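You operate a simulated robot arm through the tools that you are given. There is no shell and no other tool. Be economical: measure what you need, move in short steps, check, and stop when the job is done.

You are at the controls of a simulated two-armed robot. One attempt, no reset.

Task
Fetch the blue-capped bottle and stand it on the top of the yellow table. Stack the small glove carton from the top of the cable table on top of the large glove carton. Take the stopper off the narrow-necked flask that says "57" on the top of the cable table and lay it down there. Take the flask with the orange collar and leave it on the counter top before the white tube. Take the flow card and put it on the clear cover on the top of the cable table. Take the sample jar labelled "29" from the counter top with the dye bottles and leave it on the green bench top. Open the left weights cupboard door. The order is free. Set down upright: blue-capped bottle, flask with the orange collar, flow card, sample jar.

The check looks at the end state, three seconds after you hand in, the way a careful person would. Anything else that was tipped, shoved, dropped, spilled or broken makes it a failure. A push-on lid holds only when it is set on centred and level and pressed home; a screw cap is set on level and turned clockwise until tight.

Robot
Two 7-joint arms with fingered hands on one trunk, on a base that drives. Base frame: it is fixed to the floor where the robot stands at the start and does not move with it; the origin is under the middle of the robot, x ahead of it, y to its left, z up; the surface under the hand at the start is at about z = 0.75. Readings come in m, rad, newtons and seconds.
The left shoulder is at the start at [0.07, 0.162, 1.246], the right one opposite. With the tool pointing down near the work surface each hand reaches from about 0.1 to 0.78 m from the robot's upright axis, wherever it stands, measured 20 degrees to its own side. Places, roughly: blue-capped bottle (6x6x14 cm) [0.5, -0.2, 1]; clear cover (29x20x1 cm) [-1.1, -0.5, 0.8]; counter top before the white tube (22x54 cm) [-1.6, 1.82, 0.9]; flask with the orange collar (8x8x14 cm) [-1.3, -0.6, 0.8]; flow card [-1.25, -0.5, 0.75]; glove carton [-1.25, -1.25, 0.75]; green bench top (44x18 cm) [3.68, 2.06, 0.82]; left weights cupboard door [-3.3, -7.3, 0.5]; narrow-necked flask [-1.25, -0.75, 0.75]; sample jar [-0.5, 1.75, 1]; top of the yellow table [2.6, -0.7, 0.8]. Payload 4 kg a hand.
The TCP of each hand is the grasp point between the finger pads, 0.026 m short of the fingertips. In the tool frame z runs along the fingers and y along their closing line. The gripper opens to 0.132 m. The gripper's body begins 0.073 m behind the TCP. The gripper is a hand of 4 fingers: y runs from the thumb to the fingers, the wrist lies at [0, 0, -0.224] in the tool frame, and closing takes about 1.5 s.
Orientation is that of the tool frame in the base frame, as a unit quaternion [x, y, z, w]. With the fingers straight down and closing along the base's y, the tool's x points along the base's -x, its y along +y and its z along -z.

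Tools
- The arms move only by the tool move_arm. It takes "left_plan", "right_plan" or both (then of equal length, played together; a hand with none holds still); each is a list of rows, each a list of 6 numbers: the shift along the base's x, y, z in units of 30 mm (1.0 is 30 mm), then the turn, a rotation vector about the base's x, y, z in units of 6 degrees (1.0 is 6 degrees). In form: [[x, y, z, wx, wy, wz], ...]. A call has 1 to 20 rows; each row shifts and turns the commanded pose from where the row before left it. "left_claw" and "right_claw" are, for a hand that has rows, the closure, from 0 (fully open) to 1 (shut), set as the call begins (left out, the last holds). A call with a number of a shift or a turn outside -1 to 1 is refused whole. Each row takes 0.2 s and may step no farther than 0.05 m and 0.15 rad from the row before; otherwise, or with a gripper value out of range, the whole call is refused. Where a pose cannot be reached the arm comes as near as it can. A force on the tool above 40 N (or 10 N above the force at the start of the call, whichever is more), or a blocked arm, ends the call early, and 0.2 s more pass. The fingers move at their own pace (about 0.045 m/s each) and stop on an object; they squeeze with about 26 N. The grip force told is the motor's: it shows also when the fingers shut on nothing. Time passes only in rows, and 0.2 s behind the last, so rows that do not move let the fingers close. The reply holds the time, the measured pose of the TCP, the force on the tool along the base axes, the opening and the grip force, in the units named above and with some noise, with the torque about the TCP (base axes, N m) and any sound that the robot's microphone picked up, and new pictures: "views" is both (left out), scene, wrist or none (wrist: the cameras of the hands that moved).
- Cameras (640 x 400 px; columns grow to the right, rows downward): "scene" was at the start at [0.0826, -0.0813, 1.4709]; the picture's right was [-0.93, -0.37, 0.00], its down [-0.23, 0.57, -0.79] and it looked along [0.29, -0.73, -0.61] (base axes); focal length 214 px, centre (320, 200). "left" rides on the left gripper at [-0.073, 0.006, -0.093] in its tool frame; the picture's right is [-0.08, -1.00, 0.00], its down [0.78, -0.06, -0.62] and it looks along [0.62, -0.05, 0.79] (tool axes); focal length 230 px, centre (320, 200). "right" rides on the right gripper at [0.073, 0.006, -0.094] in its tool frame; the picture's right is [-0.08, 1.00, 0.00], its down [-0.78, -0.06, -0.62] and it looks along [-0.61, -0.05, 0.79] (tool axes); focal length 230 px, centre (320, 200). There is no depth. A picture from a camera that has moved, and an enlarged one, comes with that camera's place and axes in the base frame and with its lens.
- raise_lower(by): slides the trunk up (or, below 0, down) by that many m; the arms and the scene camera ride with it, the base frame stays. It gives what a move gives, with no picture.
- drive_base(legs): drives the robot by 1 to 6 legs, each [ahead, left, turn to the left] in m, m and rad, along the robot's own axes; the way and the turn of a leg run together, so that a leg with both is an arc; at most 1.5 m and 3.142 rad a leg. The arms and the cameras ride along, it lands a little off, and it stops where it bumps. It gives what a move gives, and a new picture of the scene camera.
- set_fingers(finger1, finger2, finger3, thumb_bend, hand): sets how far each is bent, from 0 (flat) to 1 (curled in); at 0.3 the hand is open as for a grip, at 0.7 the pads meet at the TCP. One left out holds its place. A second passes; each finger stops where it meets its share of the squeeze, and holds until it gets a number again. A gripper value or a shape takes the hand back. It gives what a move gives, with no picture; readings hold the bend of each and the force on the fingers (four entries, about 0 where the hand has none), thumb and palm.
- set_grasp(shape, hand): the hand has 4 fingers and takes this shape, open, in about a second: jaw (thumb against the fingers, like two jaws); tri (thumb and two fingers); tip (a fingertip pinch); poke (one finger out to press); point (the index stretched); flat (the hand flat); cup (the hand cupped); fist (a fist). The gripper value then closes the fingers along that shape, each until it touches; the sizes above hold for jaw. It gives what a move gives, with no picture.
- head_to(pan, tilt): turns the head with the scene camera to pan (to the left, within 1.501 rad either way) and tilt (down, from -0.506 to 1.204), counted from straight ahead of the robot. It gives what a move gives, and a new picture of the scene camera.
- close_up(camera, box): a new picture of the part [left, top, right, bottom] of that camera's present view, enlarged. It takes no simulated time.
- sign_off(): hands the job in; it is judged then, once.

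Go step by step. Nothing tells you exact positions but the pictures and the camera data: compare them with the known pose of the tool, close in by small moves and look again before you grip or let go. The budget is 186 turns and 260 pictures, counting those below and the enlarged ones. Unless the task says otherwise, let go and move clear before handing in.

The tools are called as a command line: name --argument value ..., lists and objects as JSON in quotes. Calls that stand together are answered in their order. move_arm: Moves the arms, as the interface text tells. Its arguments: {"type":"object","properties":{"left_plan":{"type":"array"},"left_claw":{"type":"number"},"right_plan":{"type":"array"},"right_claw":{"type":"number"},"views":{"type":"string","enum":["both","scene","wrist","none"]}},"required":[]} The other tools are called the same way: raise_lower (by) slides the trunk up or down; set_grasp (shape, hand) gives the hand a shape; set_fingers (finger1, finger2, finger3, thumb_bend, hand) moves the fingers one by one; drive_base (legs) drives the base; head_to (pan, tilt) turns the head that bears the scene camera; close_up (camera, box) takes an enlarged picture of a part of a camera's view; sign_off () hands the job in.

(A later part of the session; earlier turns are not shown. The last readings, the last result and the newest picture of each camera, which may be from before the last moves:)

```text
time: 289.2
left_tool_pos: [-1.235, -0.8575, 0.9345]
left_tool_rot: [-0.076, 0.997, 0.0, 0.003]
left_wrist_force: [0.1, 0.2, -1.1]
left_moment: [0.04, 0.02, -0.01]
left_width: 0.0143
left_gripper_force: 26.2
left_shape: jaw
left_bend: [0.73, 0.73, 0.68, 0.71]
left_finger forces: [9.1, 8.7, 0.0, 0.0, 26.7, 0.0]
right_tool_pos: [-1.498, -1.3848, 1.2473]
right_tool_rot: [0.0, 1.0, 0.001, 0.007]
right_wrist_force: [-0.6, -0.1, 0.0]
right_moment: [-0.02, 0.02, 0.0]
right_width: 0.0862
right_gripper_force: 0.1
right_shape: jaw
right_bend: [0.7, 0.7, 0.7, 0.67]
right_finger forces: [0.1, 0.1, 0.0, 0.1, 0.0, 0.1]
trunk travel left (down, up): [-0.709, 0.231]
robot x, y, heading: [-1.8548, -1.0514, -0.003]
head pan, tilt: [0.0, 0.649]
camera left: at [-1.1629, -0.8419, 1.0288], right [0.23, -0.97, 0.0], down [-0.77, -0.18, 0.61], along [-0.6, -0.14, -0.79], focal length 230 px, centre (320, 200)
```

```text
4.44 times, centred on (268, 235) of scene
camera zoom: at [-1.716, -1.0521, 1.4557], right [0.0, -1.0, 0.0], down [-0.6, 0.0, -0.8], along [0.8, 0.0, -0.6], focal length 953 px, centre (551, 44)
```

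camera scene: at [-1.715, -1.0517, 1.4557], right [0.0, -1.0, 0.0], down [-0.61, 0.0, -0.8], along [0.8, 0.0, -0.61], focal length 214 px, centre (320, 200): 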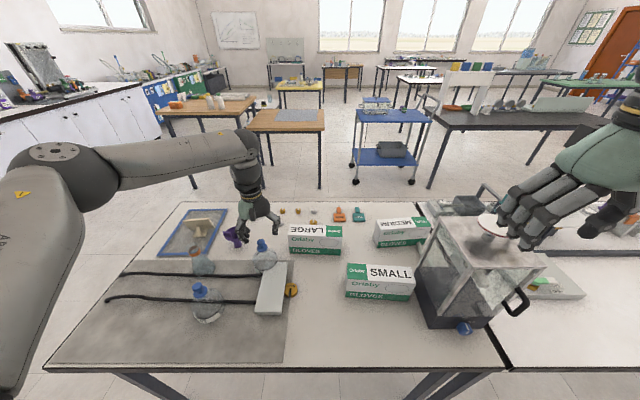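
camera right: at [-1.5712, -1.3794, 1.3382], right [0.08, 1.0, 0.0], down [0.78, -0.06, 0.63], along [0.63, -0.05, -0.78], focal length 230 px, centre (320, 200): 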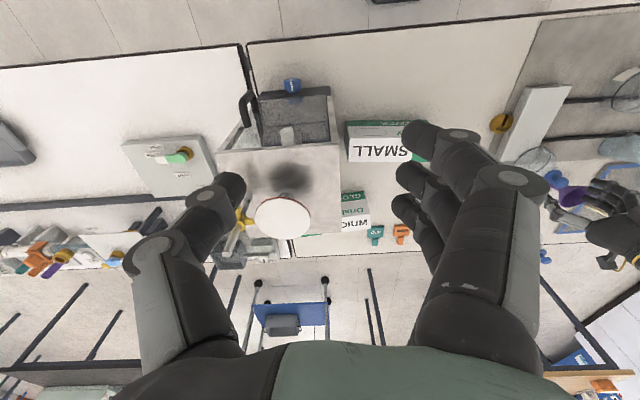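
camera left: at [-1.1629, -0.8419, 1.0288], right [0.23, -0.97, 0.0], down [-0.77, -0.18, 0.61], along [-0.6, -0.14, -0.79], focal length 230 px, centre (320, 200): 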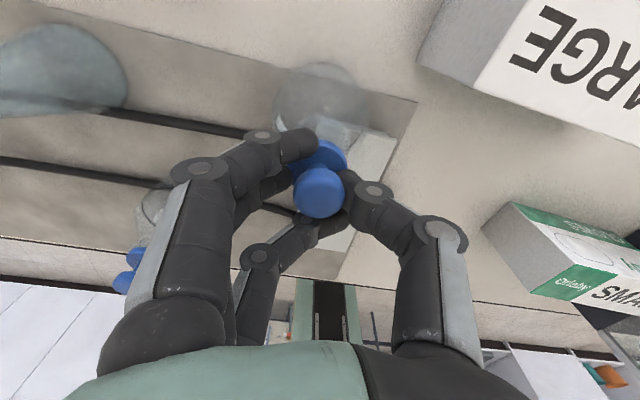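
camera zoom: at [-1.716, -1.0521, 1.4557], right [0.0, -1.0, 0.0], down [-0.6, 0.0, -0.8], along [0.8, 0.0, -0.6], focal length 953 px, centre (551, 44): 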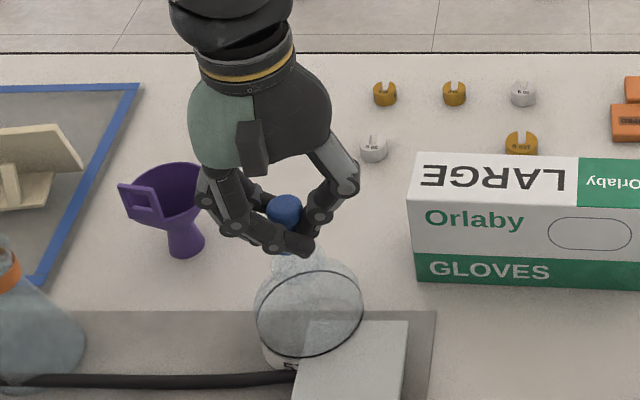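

The stopper is out and flask 57 stays put. I'll lift and carry it to the clear bit of tabletop south of the grey box, near [-1.43, -1.09].

move_arm --left_plan '[[0, 0, 1, 0, 0, 0], [0, 0, 1, 0, 0, 0], [0, 0, 1, 0, 0, 0], [0, 0, 1, 0, 0, 0]]' --views "none"

drive_base --legs '[[0, -0.23, 0]]'

move_arm --left_plan '[[-0.93, 0, 0, 0, 0, 0], [-0.93, 0, 0, 0, 0, 0], [-0.93, 0, 0, 0, 0, 0], [-0.93, 0, 0, 0, 0, 0], [-0.93, 0, 0, 0, 0, 0], [-0.93, 0, 0, 0, 0, 0], [-0.93, 0, 0, 0, 0, 0]]' --views "both"

```text
time: 290.2
left_tool_pos: [-1.2366, -0.8582, 1.055]
left_tool_rot: [-0.076, 0.997, 0.001, 0.003]
left_wrist_force: [0.4, 0.1, 0.8]
left_moment: [0.04, -0.02, 0.03]
left_width: 0.0143
left_gripper_force: 26.1
left_shape: jaw
left_bend: [0.73, 0.73, 0.68, 0.71]
left_finger forces: [8.7, 8.4, 0.0, 0.0, 24.6, 0.1]
right_tool_pos: [-1.4987, -1.3869, 1.2468]
right_tool_rot: [0.001, 1.0, 0.002, 0.008]
right_wrist_force: [-1.0, 0.0, 0.0]
right_moment: [0.01, -0.06, 0.0]
right_width: 0.0862
right_gripper_force: 0.0
right_shape: jaw
right_bend: [0.7, 0.7, 0.7, 0.67]
right_finger forces: [0.0, 0.0, 0.1, 0.0, 0.1, 0.0]
trunk travel left (down, up): [-0.709, 0.231]
robot x, y, heading: [-1.8544, -1.0532, -0.001]
head pan, tilt: [0.0, 0.649]
```

```text
time: 291.9
left_tool_pos: [-1.2345, -1.0859, 1.0545]
left_tool_rot: [-0.076, 0.997, 0.0, 0.002]
left_wrist_force: [-0.5, -0.1, 0.2]
left_moment: [0.0, -0.03, 0.05]
left_width: 0.0141
left_gripper_force: 26.1
left_shape: jaw
left_bend: [0.73, 0.73, 0.68, 0.71]
left_finger forces: [8.6, 8.4, 0.1, 0.1, 24.6, 0.1]
right_tool_pos: [-1.499, -1.6122, 1.247]
right_tool_rot: [0.001, 1.0, 0.0, 0.007]
right_wrist_force: [-0.6, 0.2, 0.3]
right_moment: [-0.01, -0.01, -0.01]
right_width: 0.0862
right_gripper_force: 0.0
right_shape: jaw
right_bend: [0.7, 0.7, 0.7, 0.67]
right_finger forces: [0.1, 0.1, 0.0, 0.0, 0.1, 0.0]
trunk travel left (down, up): [-0.709, 0.231]
robot x, y, heading: [-1.8578, -1.2784, 0.003]
head pan, tilt: [0.0, 0.649]
camera scene: at [-1.716, -1.2796, 1.4557], right [0.0, -1.0, 0.0], down [-0.6, 0.0, -0.8], along [0.8, 0.0, -0.6], focal length 214 px, centre (320, 200)
```

scene: 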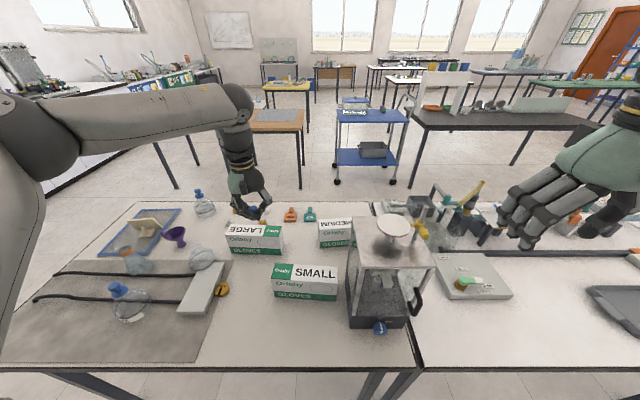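

```text
time: 293.5
left_tool_pos: [-1.4331, -1.0859, 1.0538]
left_tool_rot: [-0.077, 0.997, 0.0, 0.002]
left_wrist_force: [-0.5, -0.5, -0.2]
left_moment: [0.01, -0.02, -0.01]
left_width: 0.014
left_gripper_force: 25.8
left_shape: jaw
left_bend: [0.73, 0.73, 0.68, 0.71]
left_finger forces: [8.7, 8.2, 0.0, 0.1, 23.4, 0.0]
right_tool_pos: [-1.4985, -1.6125, 1.2465]
right_tool_rot: [0.002, 1.0, 0.0, 0.008]
right_wrist_force: [-0.6, 1.3, -0.3]
right_moment: [0.0, -0.02, -0.03]
right_width: 0.0864
right_gripper_force: 0.0
right_shape: jaw
right_bend: [0.7, 0.7, 0.7, 0.67]
right_finger forces: [0.0, 0.0, 0.0, 0.0, 0.0, 0.1]
trunk travel left (down, up): [-0.709, 0.231]
robot x, y, heading: [-1.8525, -1.2777, -0.0]
head pan, tilt: [0.0, 0.649]
camera scene: at [-1.7173, -1.2804, 1.4558], right [0.0, -1.0, 0.0], down [-0.6, 0.0, -0.8], along [0.8, 0.0, -0.6], focal length 214 px, centre (320, 200)
camera left: at [-1.36, -1.0711, 1.1487], right [0.23, -0.97, 0.0], down [-0.77, -0.18, 0.61], along [-0.6, -0.14, -0.79], focal length 230 px, centre (320, 200)
```

scene: 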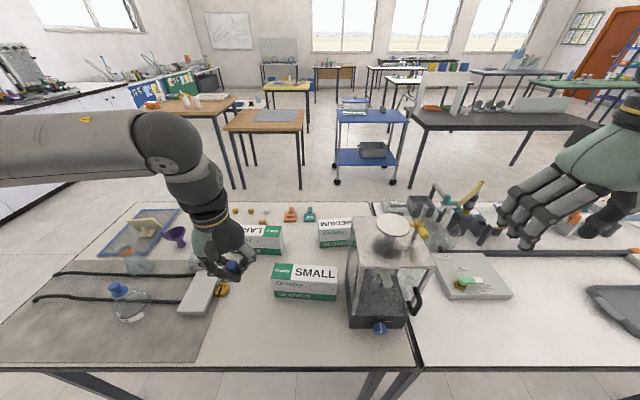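
left: 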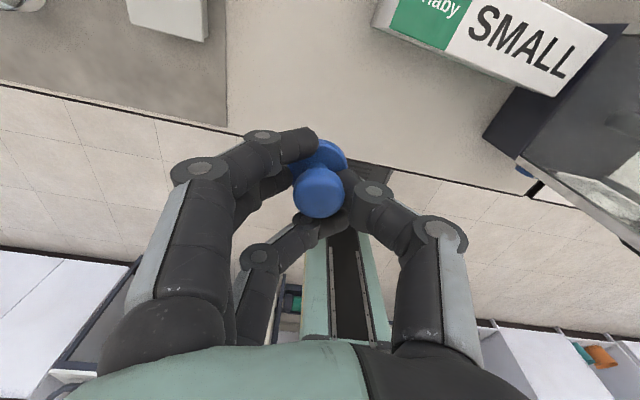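

move_arm --left_plan '[[0.4, 0, -0.9, 0, 0, 0], [0.3, 0, -0.9, 0, 0, 0], [0, 0, -0.9, 0, 0, 0], [0, 0, -0.9, 0, 0, 0], [0, 0, -0.9, 0, 0, 0], [0, 0, -0.9, 0, 0, 0], [0, 0, -0.9, 0, 0, 0], [0, 0, -0.6, 0, 0, 0]]' --views "wrist"

close_up --camera "scene" --box '[190, 230, 286, 310]'

```text
time: 295.3
left_tool_pos: [-1.409, -1.0874, 0.8466]
left_tool_rot: [-0.077, 0.997, 0.001, 0.002]
left_wrist_force: [0.5, -0.4, -0.1]
left_moment: [0.01, -0.04, 0.01]
left_width: 0.014
left_gripper_force: 26.3
left_shape: jaw
left_bend: [0.73, 0.73, 0.68, 0.71]
left_finger forces: [8.5, 8.0, 0.0, 0.1, 21.6, 0.0]
right_tool_pos: [-1.4981, -1.614, 1.2471]
right_tool_rot: [0.001, 1.0, 0.001, 0.007]
right_wrist_force: [0.4, 0.4, 0.3]
right_moment: [0.02, -0.01, 0.06]
right_width: 0.0864
right_gripper_force: 0.1
right_shape: jaw
right_bend: [0.7, 0.7, 0.7, 0.67]
right_finger forces: [0.0, 0.0, 0.0, 0.0, 0.0, 0.0]
trunk travel left (down, up): [-0.709, 0.231]
robot x, y, heading: [-1.8515, -1.2826, -0.0]
head pan, tilt: [0.0, 0.649]
camera left: at [-1.3376, -1.0712, 0.9414], right [0.23, -0.97, 0.0], down [-0.77, -0.18, 0.61], along [-0.6, -0.14, -0.79], focal length 230 px, centre (320, 200)
```

left: 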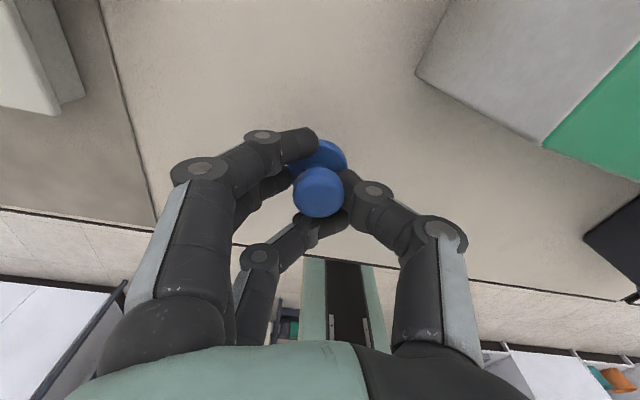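

```text
5.00 times, centred on (238, 270) of scene
camera zoom: at [-1.7159, -1.2809, 1.4557], right [0.0, -1.0, 0.0], down [-0.6, 0.0, -0.8], along [0.8, 0.0, -0.6], focal length 1072 px, centre (730, -150)
```

zoom: 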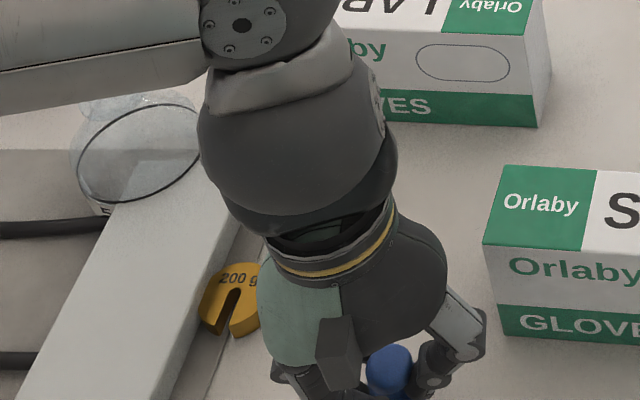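

move_arm --left_plan '[[0, 0, -0.3, 0, 0, 0], [0, 0, -0.2, 0, 0, 0], [0, 0, 0, 0, 0, 0]]' --views "none"

move_arm --left_plan '[[0, 0, -0.15, 0, 0, 0], [0, 0, -0.15, 0, 0, 0], [0, 0, 0, 0, 0, 0]]' --views "none"

```text
time: 296.1
left_tool_pos: [-1.4084, -1.0874, 0.8321]
left_tool_rot: [-0.077, 0.997, 0.0, 0.002]
left_wrist_force: [-0.8, -0.2, -0.6]
left_moment: [-0.03, 0.02, -0.03]
left_width: 0.0142
left_gripper_force: 25.9
left_shape: jaw
left_bend: [0.73, 0.73, 0.68, 0.71]
left_finger forces: [8.5, 7.8, 0.0, 0.1, 21.5, 0.1]
right_tool_pos: [-1.4992, -1.6144, 1.2481]
right_tool_rot: [0.001, 1.0, 0.001, 0.007]
right_wrist_force: [1.3, -0.3, 0.8]
right_moment: [-0.02, -0.01, 0.0]
right_width: 0.0862
right_gripper_force: 0.1
right_shape: jaw
right_bend: [0.7, 0.7, 0.7, 0.67]
right_finger forces: [0.0, 0.0, 0.0, 0.0, 0.0, 0.1]
trunk travel left (down, up): [-0.709, 0.231]
robot x, y, heading: [-1.8532, -1.2803, 0.001]
head pan, tilt: [0.0, 0.649]
```

```text
time: 296.9
left_tool_pos: [-1.41, -1.0864, 0.8233]
left_tool_rot: [-0.076, 0.997, 0.0, 0.002]
left_wrist_force: [0.7, -0.4, 0.0]
left_moment: [0.01, -0.02, 0.01]
left_width: 0.0141
left_gripper_force: 26.0
left_shape: jaw
left_bend: [0.73, 0.73, 0.68, 0.71]
left_finger forces: [8.5, 7.9, 0.0, 0.0, 21.4, 0.1]
right_tool_pos: [-1.4981, -1.6137, 1.2455]
right_tool_rot: [0.002, 1.0, 0.001, 0.007]
right_wrist_force: [0.1, 0.2, 0.0]
right_moment: [-0.02, 0.04, -0.01]
right_width: 0.0864
right_gripper_force: 0.0
right_shape: jaw
right_bend: [0.7, 0.7, 0.7, 0.67]
right_finger forces: [0.0, 0.0, 0.0, 0.1, 0.1, 0.0]
trunk travel left (down, up): [-0.709, 0.231]
robot x, y, heading: [-1.8563, -1.2781, -0.004]
head pan, tilt: [0.0, 0.649]
```

move_arm --left_plan '[[0, 0, -0.15, 0, 0, 0], [0, 0, -0.15, 0, 0, 0], [0, 0, 0, 0, 0, 0]]' --views "none"

move_arm --left_plan '[[0, 0, -0.15, 0, 0, 0], [0, 0, 0, 0, 0, 0]]' --views "wrist"

```text
time: 297.7
left_tool_pos: [-1.4093, -1.0869, 0.8127]
left_tool_rot: [-0.076, 0.997, 0.0, 0.002]
left_wrist_force: [-0.4, 0.2, 0.5]
left_moment: [0.0, -0.01, 0.0]
left_width: 0.0144
left_gripper_force: 25.9
left_shape: jaw
left_bend: [0.73, 0.73, 0.68, 0.71]
left_finger forces: [8.5, 7.9, 0.1, 0.1, 21.4, 0.0]
right_tool_pos: [-1.4989, -1.6139, 1.2451]
right_tool_rot: [0.002, 1.0, 0.0, 0.008]
right_wrist_force: [0.0, 0.1, -0.5]
right_moment: [0.01, 0.0, 0.01]
right_width: 0.0861
right_gripper_force: 0.0
right_shape: jaw
right_bend: [0.7, 0.7, 0.7, 0.67]
right_finger forces: [0.0, 0.0, 0.0, 0.0, 0.0, 0.1]
trunk travel left (down, up): [-0.709, 0.231]
robot x, y, heading: [-1.8534, -1.2784, -0.005]
head pan, tilt: [0.0, 0.649]
```

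```text
time: 298.3
left_tool_pos: [-1.4107, -1.0864, 0.8101]
left_tool_rot: [-0.076, 0.997, 0.0, 0.002]
left_wrist_force: [-1.5, 0.2, 7.7]
left_moment: [0.07, 0.0, -0.03]
left_width: 0.0139
left_gripper_force: 25.6
left_shape: jaw
left_bend: [0.73, 0.73, 0.68, 0.72]
left_finger forces: [8.8, 7.6, 0.0, 0.0, 21.7, 0.0]
right_tool_pos: [-1.4986, -1.6149, 1.2465]
right_tool_rot: [0.001, 1.0, 0.0, 0.007]
right_wrist_force: [0.7, -0.3, 0.5]
right_moment: [0.04, -0.01, 0.02]
right_width: 0.0863
right_gripper_force: 0.0
right_shape: jaw
right_bend: [0.7, 0.7, 0.7, 0.67]
right_finger forces: [0.0, 0.1, 0.0, 0.1, 0.1, 0.0]
trunk travel left (down, up): [-0.709, 0.231]
robot x, y, heading: [-1.8538, -1.278, 0.0]
head pan, tilt: [0.0, 0.649]
camera left: at [-1.3381, -1.0711, 0.9046], right [0.23, -0.97, 0.0], down [-0.77, -0.18, 0.61], along [-0.6, -0.14, -0.79], focal length 230 px, centre (320, 200)
```

left: 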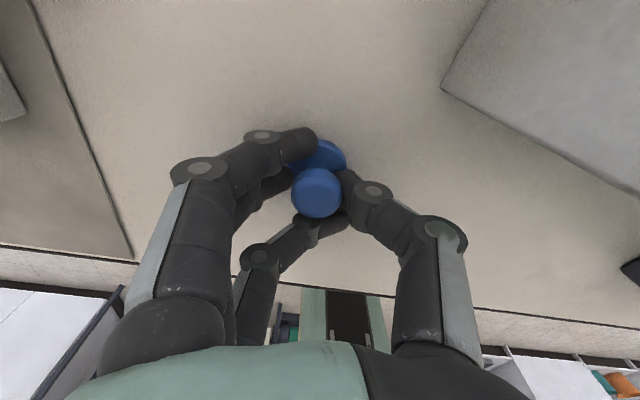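

Contact with the table (8 N). Opening to let the stopper down.

move_arm --left_plan '[[0, 0, 0, 0, 0, 0], [0, 0, 0, 0, 0, 0], [0, 0, 0, 0, 0, 0], [0, 0, 0, 0, 0, 0], [0, 0, 0, 0, 0, 0], [0, 0, 0, 0, 0, 0]]' --left_claw 0.35 --views "wrist"

```text
time: 299.7
left_tool_pos: [-1.4097, -1.087, 0.8088]
left_tool_rot: [-0.076, 0.997, 0.0, 0.003]
left_wrist_force: [0.1, -0.9, 0.0]
left_moment: [-0.01, 0.01, -0.01]
left_width: 0.0855
left_gripper_force: 0.0
left_shape: jaw
left_bend: [0.7, 0.7, 0.7, 0.67]
left_finger forces: [0.0, 0.1, 0.0, 0.0, 0.0, 0.0]
right_tool_pos: [-1.4987, -1.6141, 1.2467]
right_tool_rot: [0.002, 1.0, 0.001, 0.007]
right_wrist_force: [0.3, 0.7, -0.5]
right_moment: [0.01, 0.01, 0.01]
right_width: 0.0861
right_gripper_force: 0.0
right_shape: jaw
right_bend: [0.7, 0.7, 0.7, 0.67]
right_finger forces: [0.0, 0.0, 0.0, 0.0, 0.1, 0.1]
trunk travel left (down, up): [-0.709, 0.231]
robot x, y, heading: [-1.8567, -1.28, -0.001]
head pan, tilt: [0.0, 0.649]
camera left: at [-1.3379, -1.0709, 0.904], right [0.23, -0.97, 0.0], down [-0.77, -0.18, 0.61], along [-0.6, -0.14, -0.79], focal length 230 px, centre (320, 200)
```

left: 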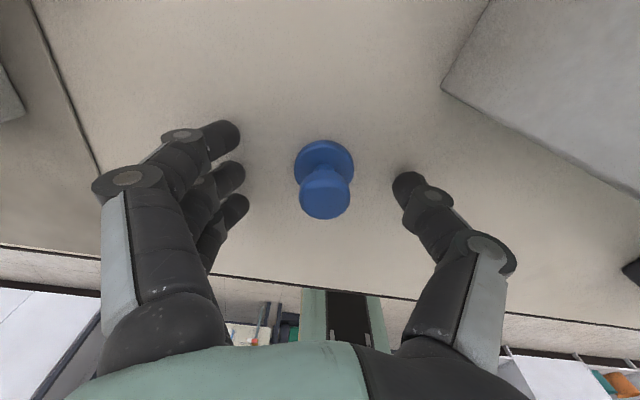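

The stopper rests on the table. I'll lift clear, and start turning the left hand 90° for the cartons, which are narrow along x.

move_arm --left_plan '[[0, 0, 0.6, 0, 0, 0], [0, 0, 0.9, 0, 0, 0], [0, 0, 0.9, 0, 0, 0], [0, 0, 0.9, 0, 0, 0.9], [0, 0, 0.9, 0, 0, 0.9], [0, 0, 0.9, 0, 0, 0.9], [0, 0, 0.9, 0, 0, 0.9], [0, 0, 0.9, 0, 0, 0.9], [0, 0, 0.9, 0, 0, 0.9], [0, 0, 0, 0, 0, 0.9], [0, 0, 0, 0, 0, 0.9], [0, 0, 0, 0, 0, 0.9], [0, 0, 0, 0, 0, 0.9], [0, 0, 0, 0, 0, 0.9], [0, 0, 0, 0, 0, 0.9], [0, 0, 0, 0, 0, 0.9], [0, 0, 0, 0, 0, 0.9], [0, 0, 0, 0, 0, 0.9]]' --left_claw 0.1 --views "both"

close_up --camera "scene" --box '[130, 220, 370, 370]'

```text
time: 303.5
left_tool_pos: [-1.4099, -1.0871, 1.0444]
left_tool_rot: [-0.706, 0.709, 0.002, 0.001]
left_wrist_force: [-0.6, -0.5, 0.0]
left_moment: [-0.02, -0.01, 0.03]
left_width: 0.1189
left_gripper_force: 0.1
left_shape: jaw
left_bend: [0.48, 0.48, 0.48, 0.44]
left_finger forces: [0.0, 0.0, 0.1, 0.0, 0.0, 0.0]
right_tool_pos: [-1.4995, -1.615, 1.2464]
right_tool_rot: [0.002, 1.0, 0.001, 0.007]
right_wrist_force: [0.3, -0.1, -0.2]
right_moment: [0.0, 0.02, 0.03]
right_width: 0.0863
right_gripper_force: 0.0
right_shape: jaw
right_bend: [0.7, 0.7, 0.7, 0.67]
right_finger forces: [0.0, 0.0, 0.0, 0.0, 0.0, 0.0]
trunk travel left (down, up): [-0.709, 0.231]
robot x, y, heading: [-1.8503, -1.2799, -0.003]
head pan, tilt: [0.0, 0.649]
camera scene: at [-1.7161, -1.2811, 1.4557], right [0.0, -1.0, 0.0], down [-0.6, 0.0, -0.8], along [0.8, 0.0, -0.6], focal length 214 px, centre (320, 200)
camera left: at [-1.4142, -1.0145, 1.1381], right [1.0, 0.07, 0.0], down [0.06, -0.79, 0.61], along [0.05, -0.61, -0.79], focal length 230 px, centre (320, 200)
```

scene: 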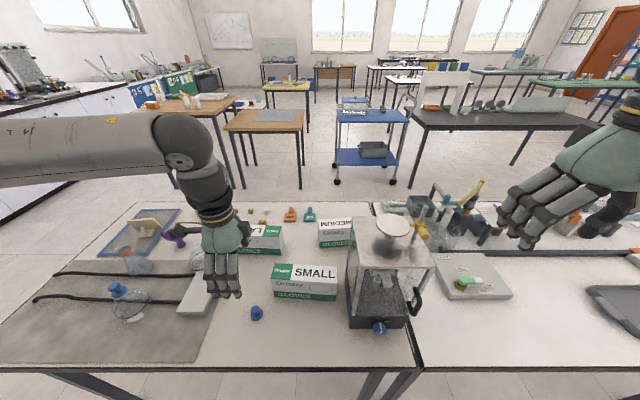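
left: 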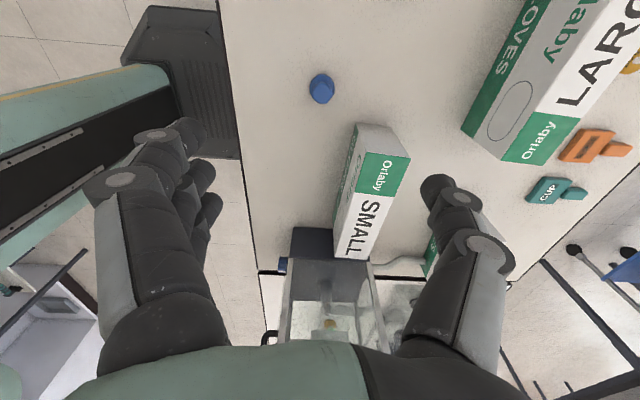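

```text
2.67 times, centred on (250, 295) of scene
camera zoom: at [-1.7161, -1.2811, 1.4557], right [0.0, -1.0, 0.0], down [-0.6, 0.0, -0.8], along [0.8, 0.0, -0.6], focal length 572 px, centre (507, -53)
```

zoom: 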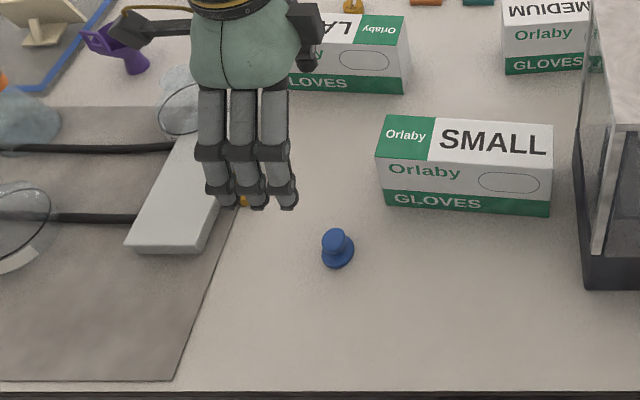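

The stopper is settled. The wrist yaw turned fine. SMALL is centred about [-1.31, -1.24] and LARGE about [-1.115, -1.025]. I'll shift the base and hover over SMALL to check.

drive_base --legs '[[0, -0.14, 0]]'

move_arm --left_plan '[[0.85, 0, 0, 0, 0, 0], [0.85, 0, 0, 0, 0, 0], [0.85, 0, 0, 0, 0, 0], [0.85, 0, 0, 0, 0, 0]]' --left_claw 0.1 --views "wrist"

```text
time: 304.8
left_tool_pos: [-1.4105, -1.2226, 1.0438]
left_tool_rot: [-0.706, 0.709, 0.002, 0.001]
left_wrist_force: [0.4, 1.2, 0.0]
left_moment: [0.01, 0.0, -0.02]
left_width: 0.1187
left_gripper_force: 0.1
left_shape: jaw
left_bend: [0.48, 0.48, 0.48, 0.44]
left_finger forces: [0.0, 0.0, 0.0, 0.0, 0.0, 0.0]
right_tool_pos: [-1.4988, -1.7503, 1.2469]
right_tool_rot: [0.001, 1.0, -0.001, 0.008]
right_wrist_force: [-0.2, 0.1, -1.3]
right_moment: [-0.01, 0.01, -0.02]
right_width: 0.0861
right_gripper_force: 0.1
right_shape: jaw
right_bend: [0.7, 0.7, 0.7, 0.67]
right_finger forces: [0.0, 0.0, 0.0, 0.1, 0.0, 0.0]
trunk travel left (down, up): [-0.709, 0.231]
robot x, y, heading: [-1.8517, -1.4187, 0.001]
head pan, tilt: [0.0, 0.649]
camera scene: at [-1.7162, -1.418, 1.4557], right [0.0, -1.0, 0.0], down [-0.6, 0.0, -0.8], along [0.8, 0.0, -0.6], focal length 214 px, centre (320, 200)
```

scene: 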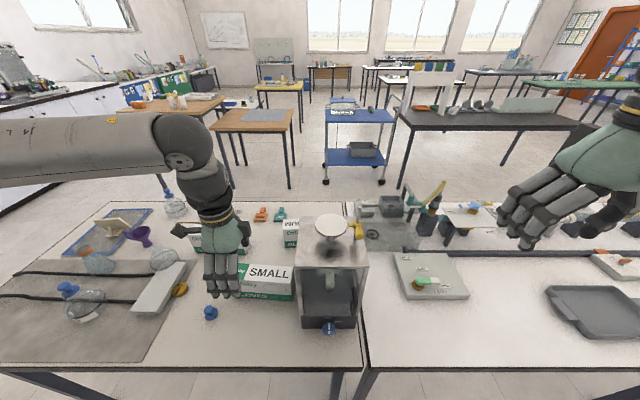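

```text
time: 305.8
left_tool_pos: [-1.3073, -1.2269, 1.0429]
left_tool_rot: [-0.706, 0.709, 0.002, 0.0]
left_wrist_force: [0.5, 0.1, 0.1]
left_moment: [-0.02, 0.02, 0.01]
left_width: 0.1186
left_gripper_force: 0.0
left_shape: jaw
left_bend: [0.48, 0.48, 0.48, 0.44]
left_finger forces: [0.1, 0.1, 0.0, 0.1, 0.0, 0.0]
right_tool_pos: [-1.4969, -1.7531, 1.2476]
right_tool_rot: [0.001, 1.0, 0.001, 0.007]
right_wrist_force: [0.0, -0.3, -0.4]
right_moment: [0.03, 0.04, 0.01]
right_width: 0.0863
right_gripper_force: 0.1
right_shape: jaw
right_bend: [0.7, 0.7, 0.7, 0.67]
right_finger forces: [0.0, 0.0, 0.1, 0.1, 0.0, 0.0]
trunk travel left (down, up): [-0.709, 0.231]
robot x, y, heading: [-1.8507, -1.4192, 0.001]
head pan, tilt: [0.0, 0.649]
camera left: at [-1.3105, -1.1537, 1.1369], right [1.0, 0.07, 0.0], down [0.06, -0.79, 0.61], along [0.04, -0.61, -0.79], focal length 230 px, centre (320, 200)
```

left: 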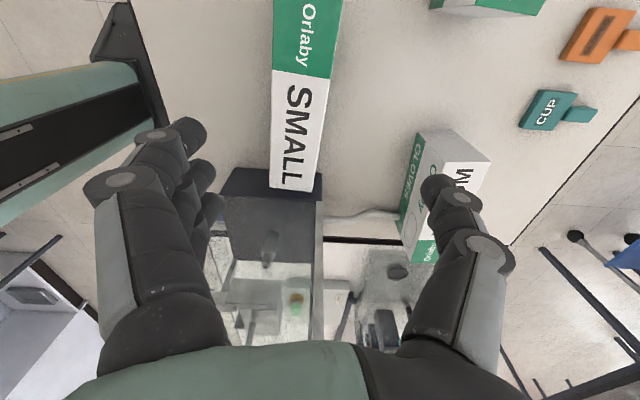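

I'll fine-align (x −2 cm, slight yaw) and descend around SMALL.

move_arm --left_plan '[[-0.35, -0.22, 0, 0, 0, -0.25], [-0.35, -0.22, 0, 0, 0, -0.25], [0, 0, -0.9, 0, 0, 0], [0, 0, -0.9, 0, 0, 0], [0, 0, -0.9, 0, 0, 0], [0, 0, -0.9, 0, 0, 0], [0, 0, -0.9, 0, 0, 0], [0, 0, -0.9, 0, 0, 0]]' --left_claw 0.1 --views "both"

```text
time: 307.6
left_tool_pos: [-1.3286, -1.2366, 0.8819]
left_tool_rot: [-0.687, 0.727, 0.002, 0.002]
left_wrist_force: [0.3, 0.9, 0.5]
left_moment: [0.0, -0.03, 0.0]
left_width: 0.1186
left_gripper_force: 0.1
left_shape: jaw
left_bend: [0.48, 0.48, 0.48, 0.44]
left_finger forces: [0.1, 0.0, 0.0, 0.0, 0.0, 0.1]
right_tool_pos: [-1.4977, -1.7526, 1.2458]
right_tool_rot: [0.001, 1.0, 0.0, 0.007]
right_wrist_force: [-0.9, -0.7, 0.1]
right_moment: [-0.03, 0.05, -0.01]
right_width: 0.0862
right_gripper_force: 0.1
right_shape: jaw
right_bend: [0.7, 0.7, 0.7, 0.67]
right_finger forces: [0.0, 0.0, 0.0, 0.1, 0.0, 0.0]
trunk travel left (down, up): [-0.709, 0.231]
robot x, y, heading: [-1.8506, -1.4212, -0.0]
head pan, tilt: [0.0, 0.649]
camera scene: at [-1.7155, -1.4199, 1.4557], right [0.0, -1.0, 0.0], down [-0.61, 0.0, -0.8], along [0.8, 0.0, -0.61], focal length 214 px, centre (320, 200)
camera left: at [-1.3284, -1.1649, 0.9759], right [1.0, 0.02, 0.0], down [0.02, -0.79, 0.61], along [0.01, -0.61, -0.79], focal length 230 px, centre (320, 200)
```

scene: 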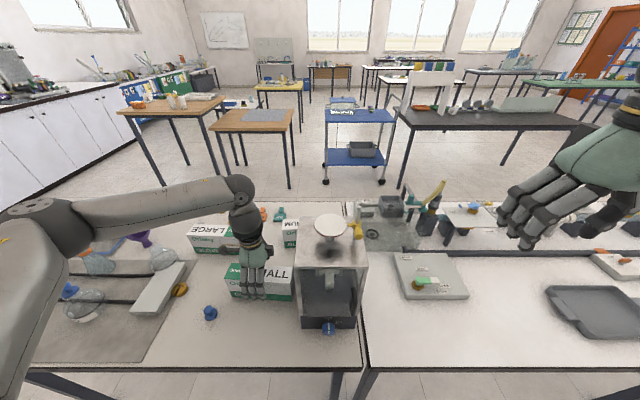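
left: 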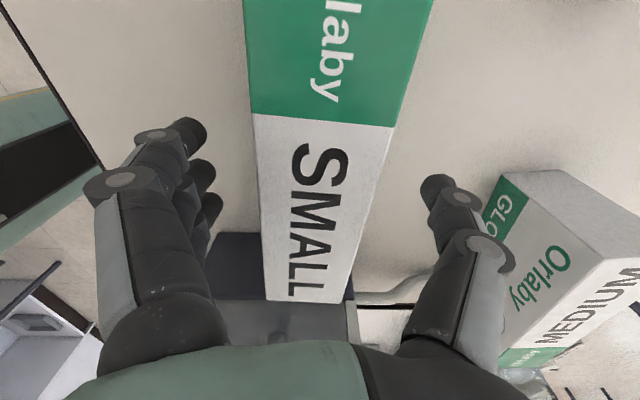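

Centred. Down to grip height and close.

move_arm --left_plan '[[0, 0, -0.65, 0, 0, 0], [0, 0, -0.65, 0, 0, 0], [0, 0, -0.6, 0, 0, 0]]' --views "none"

move_arm --left_plan '[[0, 0, 0, 0, 0, 0], [0, 0, 0, 0, 0, 0], [0, 0, 0, 0, 0, 0], [0, 0, 0, 0, 0, 0], [0, 0, 0, 0, 0, 0], [0, 0, 0, 0, 0, 0], [0, 0, 0, 0, 0, 0]]' --left_claw 1 --views "wrist"

```text
time: 308.4
left_tool_pos: [-1.3282, -1.2375, 0.8256]
left_tool_rot: [-0.687, 0.727, 0.002, 0.002]
left_wrist_force: [-1.4, -0.8, -1.0]
left_moment: [0.0, -0.02, -0.06]
left_width: 0.1187
left_gripper_force: 0.1
left_shape: jaw
left_bend: [0.48, 0.48, 0.48, 0.44]
left_finger forces: [0.1, 0.0, 0.3, 0.0, 0.0, 0.0]
right_tool_pos: [-1.4985, -1.7525, 1.2462]
right_tool_rot: [0.001, 1.0, 0.0, 0.006]
right_wrist_force: [-0.1, -0.4, 0.0]
right_moment: [0.0, 0.0, -0.01]
right_width: 0.0864
right_gripper_force: 0.0
right_shape: jaw
right_bend: [0.7, 0.7, 0.7, 0.67]
right_finger forces: [0.0, 0.0, 0.0, 0.1, 0.0, 0.0]
trunk travel left (down, up): [-0.709, 0.231]
robot x, y, heading: [-1.8524, -1.4197, -0.0]
head pan, tilt: [0.0, 0.649]
```

```text
time: 310.0
left_tool_pos: [-1.3273, -1.2367, 0.8255]
left_tool_rot: [-0.687, 0.727, 0.002, 0.001]
left_wrist_force: [1.0, 0.5, 2.3]
left_moment: [0.01, -0.12, 0.0]
left_width: 0.0524
left_gripper_force: 26.4
left_shape: jaw
left_bend: [0.73, 0.73, 0.74, 0.7]
left_finger forces: [10.1, 9.6, 7.1, 0.0, 26.8, 0.1]
right_tool_pos: [-1.4976, -1.7533, 1.2471]
right_tool_rot: [0.002, 1.0, 0.001, 0.008]
right_wrist_force: [-0.6, 0.3, -0.6]
right_moment: [0.0, 0.02, 0.01]
right_width: 0.0862
right_gripper_force: 0.0
right_shape: jaw
right_bend: [0.7, 0.7, 0.7, 0.67]
right_finger forces: [0.0, 0.0, 0.0, 0.0, 0.1, 0.1]
trunk travel left (down, up): [-0.709, 0.231]
robot x, y, heading: [-1.8565, -1.4193, 0.001]
head pan, tilt: [0.0, 0.649]
camera left: at [-1.3292, -1.1657, 0.9198], right [1.0, 0.02, 0.0], down [0.02, -0.79, 0.61], along [0.01, -0.61, -0.79], focal length 230 px, centre (320, 200)
```

left: 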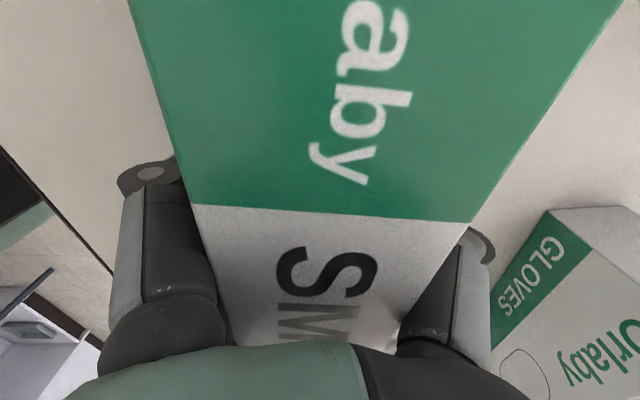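

SMALL is gripped. I'll lift it and carry it round the north end to the east side, from where LARGE is in easy reach.

move_arm --left_plan '[[0, 0, 0.5, 0, 0, 0], [0, 0, 1, 0, 0, 0], [0, 0, 1, 0, 0, 0], [0, 0, 1, 0, 0, 0], [0, 0, 1, 0, 0, 0], [0, 0, 1, 0, 0, 0], [0, 0, 1, 0, 0, 0], [0, 0, 1, 0, 0, 0], [0, 0, 1, 0, 0, 0], [0, 0, 1, 0, 0, 0]]' --views "scene"

drive_base --legs '[[-0.15, 0, 0], [0, 0.95, 0], [0, 0.93, 0], [0.8, 0, 0], [0.8, 0, 0], [0, 0, 3.138]]'

```text
time: 312.2
left_tool_pos: [-1.3298, -1.2379, 1.1105]
left_tool_rot: [-0.687, 0.727, 0.003, 0.001]
left_wrist_force: [-0.4, 0.1, -4.0]
left_moment: [-0.03, 0.01, 0.01]
left_width: 0.052
left_gripper_force: 25.8
left_shape: jaw
left_bend: [0.73, 0.73, 0.74, 0.7]
left_finger forces: [9.9, 9.5, 6.8, 0.1, 26.0, 0.0]
right_tool_pos: [-1.5003, -1.7524, 1.2475]
right_tool_rot: [0.001, 1.0, 0.001, 0.007]
right_wrist_force: [-1.3, -0.4, 0.4]
right_moment: [-0.01, -0.03, 0.01]
right_width: 0.0863
right_gripper_force: 0.0
right_shape: jaw
right_bend: [0.7, 0.7, 0.7, 0.67]
right_finger forces: [0.0, 0.1, 0.0, 0.0, 0.0, 0.0]
trunk travel left (down, up): [-0.709, 0.231]
robot x, y, heading: [-1.8516, -1.4218, 0.0]
head pan, tilt: [0.0, 0.649]
camera scene: at [-1.7169, -1.4208, 1.4557], right [0.0, -1.0, 0.0], down [-0.6, 0.0, -0.8], along [0.8, 0.0, -0.6], focal length 214 px, centre (320, 200)
```

scene: 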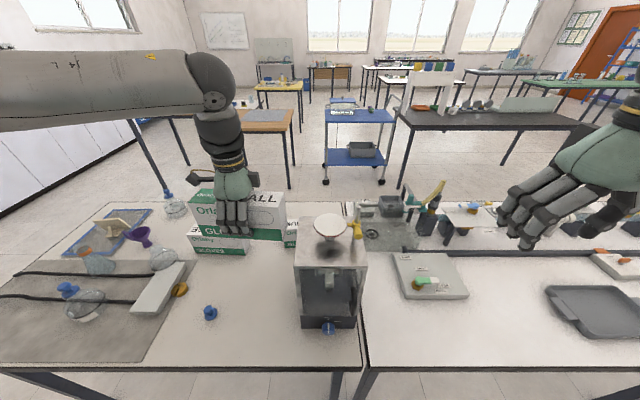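

```text
time: 337.7
left_tool_pos: [-0.9446, 0.3067, 1.1103]
left_tool_rot: [0.737, 0.676, -0.001, 0.002]
left_wrist_force: [-0.1, 0.3, -3.9]
left_moment: [0.0, 0.04, -0.02]
left_width: 0.0514
left_gripper_force: 26.2
left_shape: jaw
left_bend: [0.73, 0.73, 0.74, 0.7]
left_finger forces: [9.5, 8.8, 6.1, 0.1, 24.4, 0.0]
right_tool_pos: [-0.7608, 0.8157, 1.2461]
right_tool_rot: [1.0, -0.015, -0.007, 0.0]
right_wrist_force: [-0.4, 0.7, -0.3]
right_moment: [0.01, -0.03, -0.01]
right_width: 0.0864
right_gripper_force: 0.1
right_shape: jaw
right_bend: [0.7, 0.7, 0.7, 0.67]
right_finger forces: [0.0, 0.0, 0.0, 0.0, 0.0, 0.0]
trunk travel left (down, up): [-0.709, 0.231]
robot x, y, heading: [-0.4158, 0.4766, 3.111]
head pan, tilt: [0.0, 0.649]
camera scene: at [-0.552, 0.4757, 1.4556], right [0.03, 1.0, 0.0], down [0.6, -0.02, -0.8], along [-0.8, 0.02, -0.6], focal length 214 px, centre (320, 200)
```

scene: 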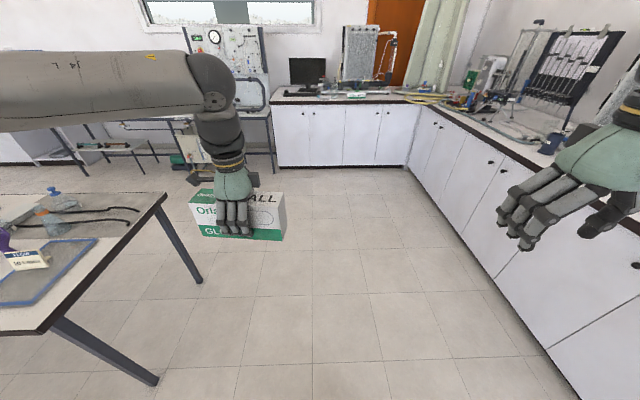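

drive_base --legs '[[0, 0.66, 0.03], [0, 0.66, 0], [0.1, 0, 0]]'

close_up --camera "scene" --box '[130, 150, 370, 320]'

close_up --camera "left" --box '[0, 0, 640, 400]'

```text
time: 345.3
left_tool_pos: [-1.0509, -1.0269, 1.1105]
left_tool_rot: [0.728, 0.685, -0.002, 0.001]
left_wrist_force: [0.8, 0.1, -3.6]
left_moment: [0.03, 0.0, 0.01]
left_width: 0.0514
left_gripper_force: 26.2
left_shape: jaw
left_bend: [0.73, 0.73, 0.74, 0.7]
left_finger forces: [9.6, 8.9, 6.1, 0.0, 24.7, 0.0]
right_tool_pos: [-0.8791, -0.5123, 1.2489]
right_tool_rot: [1.0, -0.004, -0.007, 0.0]
right_wrist_force: [-0.4, 0.3, 1.0]
right_moment: [0.02, 0.03, -0.01]
right_width: 0.0863
right_gripper_force: 0.0
right_shape: jaw
right_bend: [0.7, 0.7, 0.7, 0.67]
right_finger forces: [0.0, 0.1, 0.0, 0.1, 0.1, 0.1]
trunk travel left (down, up): [-0.709, 0.231]
robot x, y, heading: [-0.5236, -0.8459, 3.139]
head pan, tilt: [0.0, 0.649]
camera scene: at [-0.6626, -0.8476, 1.4559], right [0.0, 1.0, 0.0], down [0.6, 0.0, -0.8], along [-0.8, 0.0, -0.6], focal length 214 px, centre (320, 200)
```

scene: 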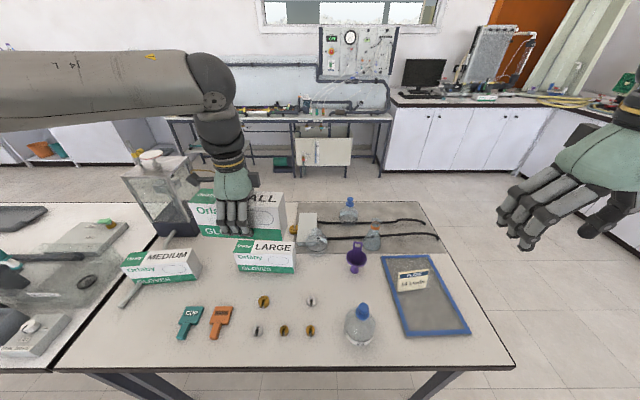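

```text
2.35 times, centred on (250, 235) of scene
camera zoom: at [-0.6626, -0.8476, 1.4559], right [0.0, 1.0, 0.0], down [0.6, 0.0, -0.8], along [-0.8, 0.0, -0.6], focal length 505 px, centre (485, 118)
```

zoom: 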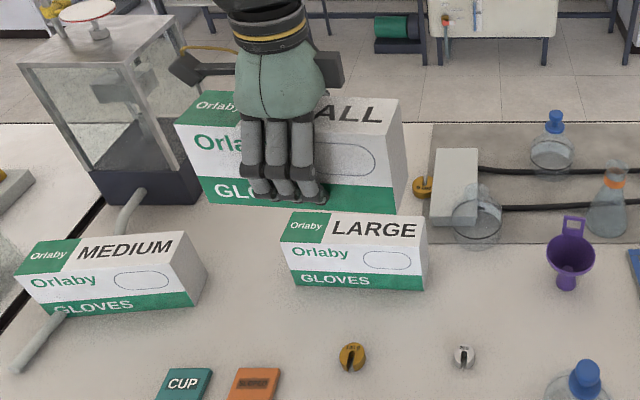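

```text
1.00 times, centred on (320, 200) of left (not enlarged: the box is as wide or as high as the picture)
camera zoom: at [-1.0484, -1.1006, 1.2053], right [-1.0, -0.02, 0.0], down [-0.01, 0.79, 0.61], along [-0.01, 0.61, -0.79], focal length 230 px, centre (320, 200)
```

zoom: 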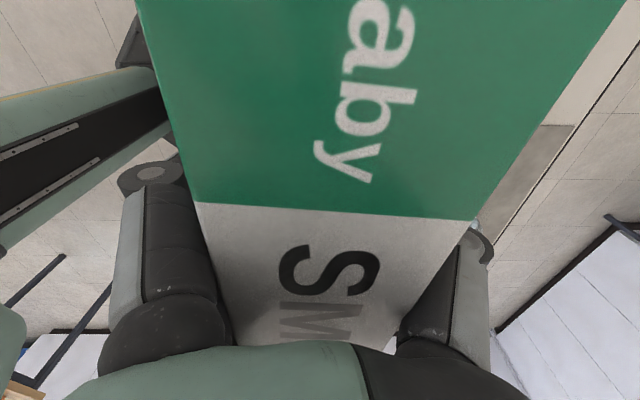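

SMALL hovers on the east side, oriented like LARGE. I'll move over LARGE's centre (≈[-1.149, -1.037]) and lower to about 2–3 cm above.

move_arm --left_plan '[[-0.82, -0.16, 0, 0, 0, 0], [-0.82, -0.16, 0, 0, 0, 0], [-0.82, -0.16, 0, 0, 0, 0], [-0.82, -0.16, 0, 0, 0, 0], [0, 0, -0.9, 0, 0, 0], [0, 0, -0.9, 0, 0, 0], [0, 0, -0.9, 0, 0, 0], [0, 0, -0.9, 0, 0, 0], [0, 0, -0.9, 0, 0, 0]]' --views "wrist"

close_up --camera "scene" --box '[210, 180, 322, 280]'

```text
time: 347.3
left_tool_pos: [-1.1524, -1.0467, 0.9749]
left_tool_rot: [0.728, 0.686, -0.001, 0.001]
left_wrist_force: [-0.2, -0.6, -4.0]
left_moment: [0.01, 0.01, 0.01]
left_width: 0.0513
left_gripper_force: 26.0
left_shape: jaw
left_bend: [0.73, 0.73, 0.74, 0.7]
left_finger forces: [9.5, 8.8, 6.1, 0.0, 24.6, 0.0]
right_tool_pos: [-0.8817, -0.513, 1.2471]
right_tool_rot: [1.0, -0.003, -0.007, 0.0]
right_wrist_force: [-1.4, 0.5, 0.1]
right_moment: [-0.01, 0.02, -0.01]
right_width: 0.0862
right_gripper_force: 0.1
right_shape: jaw
right_bend: [0.7, 0.7, 0.7, 0.67]
right_finger forces: [0.0, 0.0, 0.0, 0.1, 0.0, 0.0]
trunk travel left (down, up): [-0.709, 0.231]
robot x, y, heading: [-0.5264, -0.8468, 3.137]
head pan, tilt: [0.0, 0.649]
camera left: at [-1.1497, -1.1203, 1.0689], right [-1.0, -0.02, 0.0], down [-0.02, 0.79, 0.61], along [-0.01, 0.61, -0.79], focal length 230 px, centre (320, 200)
```

left: 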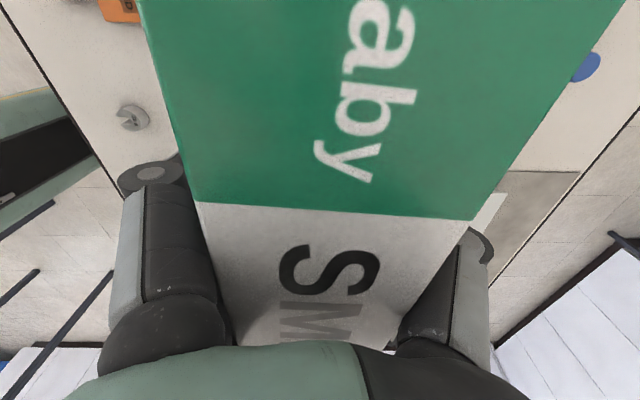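

```text
4.00 times, centred on (266, 230) of scene
camera zoom: at [-0.6655, -0.8478, 1.4556], right [0.0, 1.0, 0.0], down [0.61, 0.0, -0.8], along [-0.8, 0.0, -0.61], focal length 858 px, centre (536, 80)
```

zoom: 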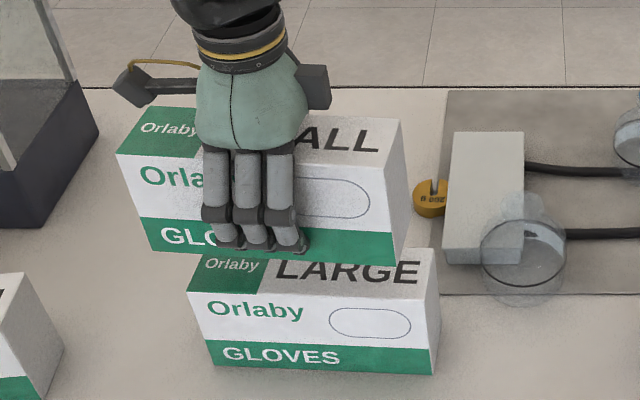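

Comparing the edges, SMALL needs to go about 2.6 cm north. I'll correct, lower to about 1.5 cm above, and recheck.

move_arm --left_plan '[[0.08, 0.44, 0, 0, 0, -0.1], [0.07, 0.44, 0, 0, 0, -0.1], [0, 0, -0.5, 0, 0, 0], [0, 0, -0.4, 0, 0, 0]]' --views "none"

close_up --camera "scene" --box '[210, 180, 322, 280]'

```text
time: 348.3
left_tool_pos: [-1.1466, -1.0206, 0.9467]
left_tool_rot: [0.735, 0.678, -0.001, 0.002]
left_wrist_force: [0.4, 0.2, -3.4]
left_moment: [0.01, 0.01, 0.01]
left_width: 0.0513
left_gripper_force: 26.2
left_shape: jaw
left_bend: [0.73, 0.73, 0.74, 0.7]
left_finger forces: [9.5, 8.8, 6.1, 0.0, 24.5, 0.1]
right_tool_pos: [-0.8816, -0.5133, 1.2471]
right_tool_rot: [1.0, -0.004, -0.007, -0.001]
right_wrist_force: [0.2, -0.5, -0.2]
right_moment: [0.02, 0.01, 0.0]
right_width: 0.0864
right_gripper_force: 0.0
right_shape: jaw
right_bend: [0.7, 0.7, 0.7, 0.67]
right_finger forces: [0.1, 0.1, 0.0, 0.1, 0.0, 0.0]
trunk travel left (down, up): [-0.709, 0.231]
robot x, y, heading: [-0.5285, -0.847, 3.137]
head pan, tilt: [0.0, 0.649]
```

```text
4.00 times, centred on (266, 230) of scene
camera zoom: at [-0.665, -0.8474, 1.4556], right [0.0, 1.0, 0.0], down [0.61, 0.0, -0.8], along [-0.8, 0.0, -0.61], focal length 858 px, centre (536, 80)
```

zoom: 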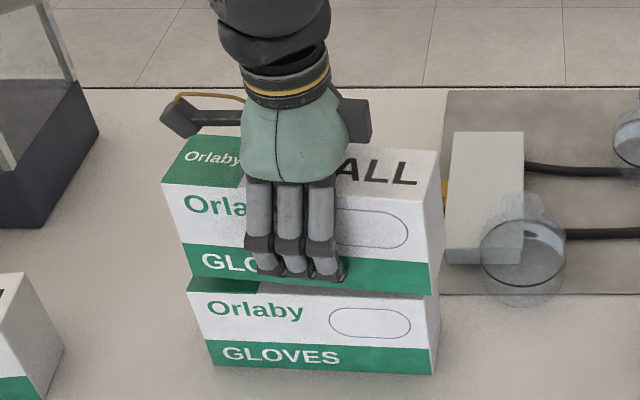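

Nearly aligned; it needs a small counter-clockwise twist and 6 mm west. Then I'll lower to contact.

move_arm --left_plan '[[-0.2, 0, 0, 0, 0, 0.45], [0, 0, -0.25, 0, 0, 0], [0, 0, 0, 0, 0, 0]]' --views "none"

close_up --camera "scene" --box '[210, 180, 322, 280]'

move_arm --left_plan '[[0, 0, -0.13, 0, 0, 0], [0, 0, 0, 0, 0, 0]]' --views "none"

```text
time: 349.1
left_tool_pos: [-1.1527, -1.0202, 0.9411]
left_tool_rot: [0.719, 0.695, -0.001, 0.003]
left_wrist_force: [-0.2, -1.1, -3.2]
left_moment: [0.02, 0.0, 0.0]
left_width: 0.0515
left_gripper_force: 26.2
left_shape: jaw
left_bend: [0.73, 0.73, 0.74, 0.7]
left_finger forces: [9.4, 8.8, 6.1, 0.0, 24.5, 0.1]
right_tool_pos: [-0.8807, -0.5121, 1.247]
right_tool_rot: [1.0, -0.004, -0.007, -0.001]
right_wrist_force: [-1.0, 0.0, 1.0]
right_moment: [0.02, 0.01, -0.02]
right_width: 0.0862
right_gripper_force: 0.1
right_shape: jaw
right_bend: [0.7, 0.7, 0.7, 0.67]
right_finger forces: [0.1, 0.0, 0.0, 0.0, 0.0, 0.0]
trunk travel left (down, up): [-0.709, 0.231]
robot x, y, heading: [-0.5273, -0.8459, 3.14]
head pan, tilt: [0.0, 0.649]
```

```text
4.00 times, centred on (266, 230) of scene
camera zoom: at [-0.6642, -0.8472, 1.4557], right [0.0, 1.0, 0.0], down [0.6, 0.0, -0.8], along [-0.8, 0.0, -0.6], focal length 858 px, centre (536, 80)
```

zoom: 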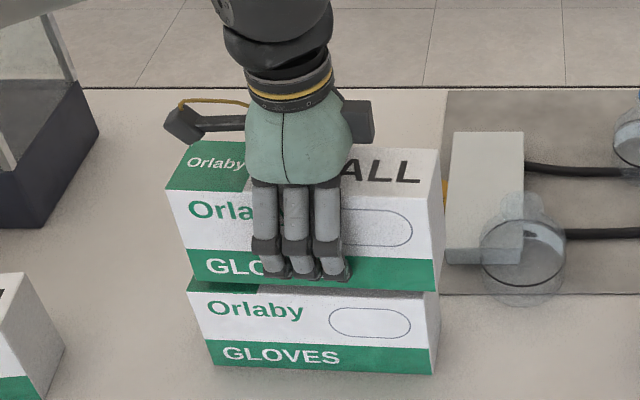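

```text
time: 349.7
left_tool_pos: [-1.1522, -1.0199, 0.9375]
left_tool_rot: [0.719, 0.695, -0.001, 0.002]
left_wrist_force: [-0.4, 1.0, -3.2]
left_moment: [-0.01, -0.03, -0.02]
left_width: 0.0517
left_gripper_force: 26.4
left_shape: jaw
left_bend: [0.73, 0.73, 0.74, 0.7]
left_finger forces: [9.4, 8.8, 6.1, 0.0, 24.5, 0.0]
right_tool_pos: [-0.8802, -0.5123, 1.2459]
right_tool_rot: [1.0, -0.003, -0.007, 0.0]
right_wrist_force: [-0.9, -0.2, 0.4]
right_moment: [-0.02, 0.03, -0.06]
right_width: 0.0863
right_gripper_force: 0.0
right_shape: jaw
right_bend: [0.7, 0.7, 0.7, 0.67]
right_finger forces: [0.0, 0.1, 0.1, 0.0, 0.0, 0.0]
trunk travel left (down, up): [-0.709, 0.231]
robot x, y, heading: [-0.5244, -0.8439, 3.136]
head pan, tilt: [0.0, 0.649]
```

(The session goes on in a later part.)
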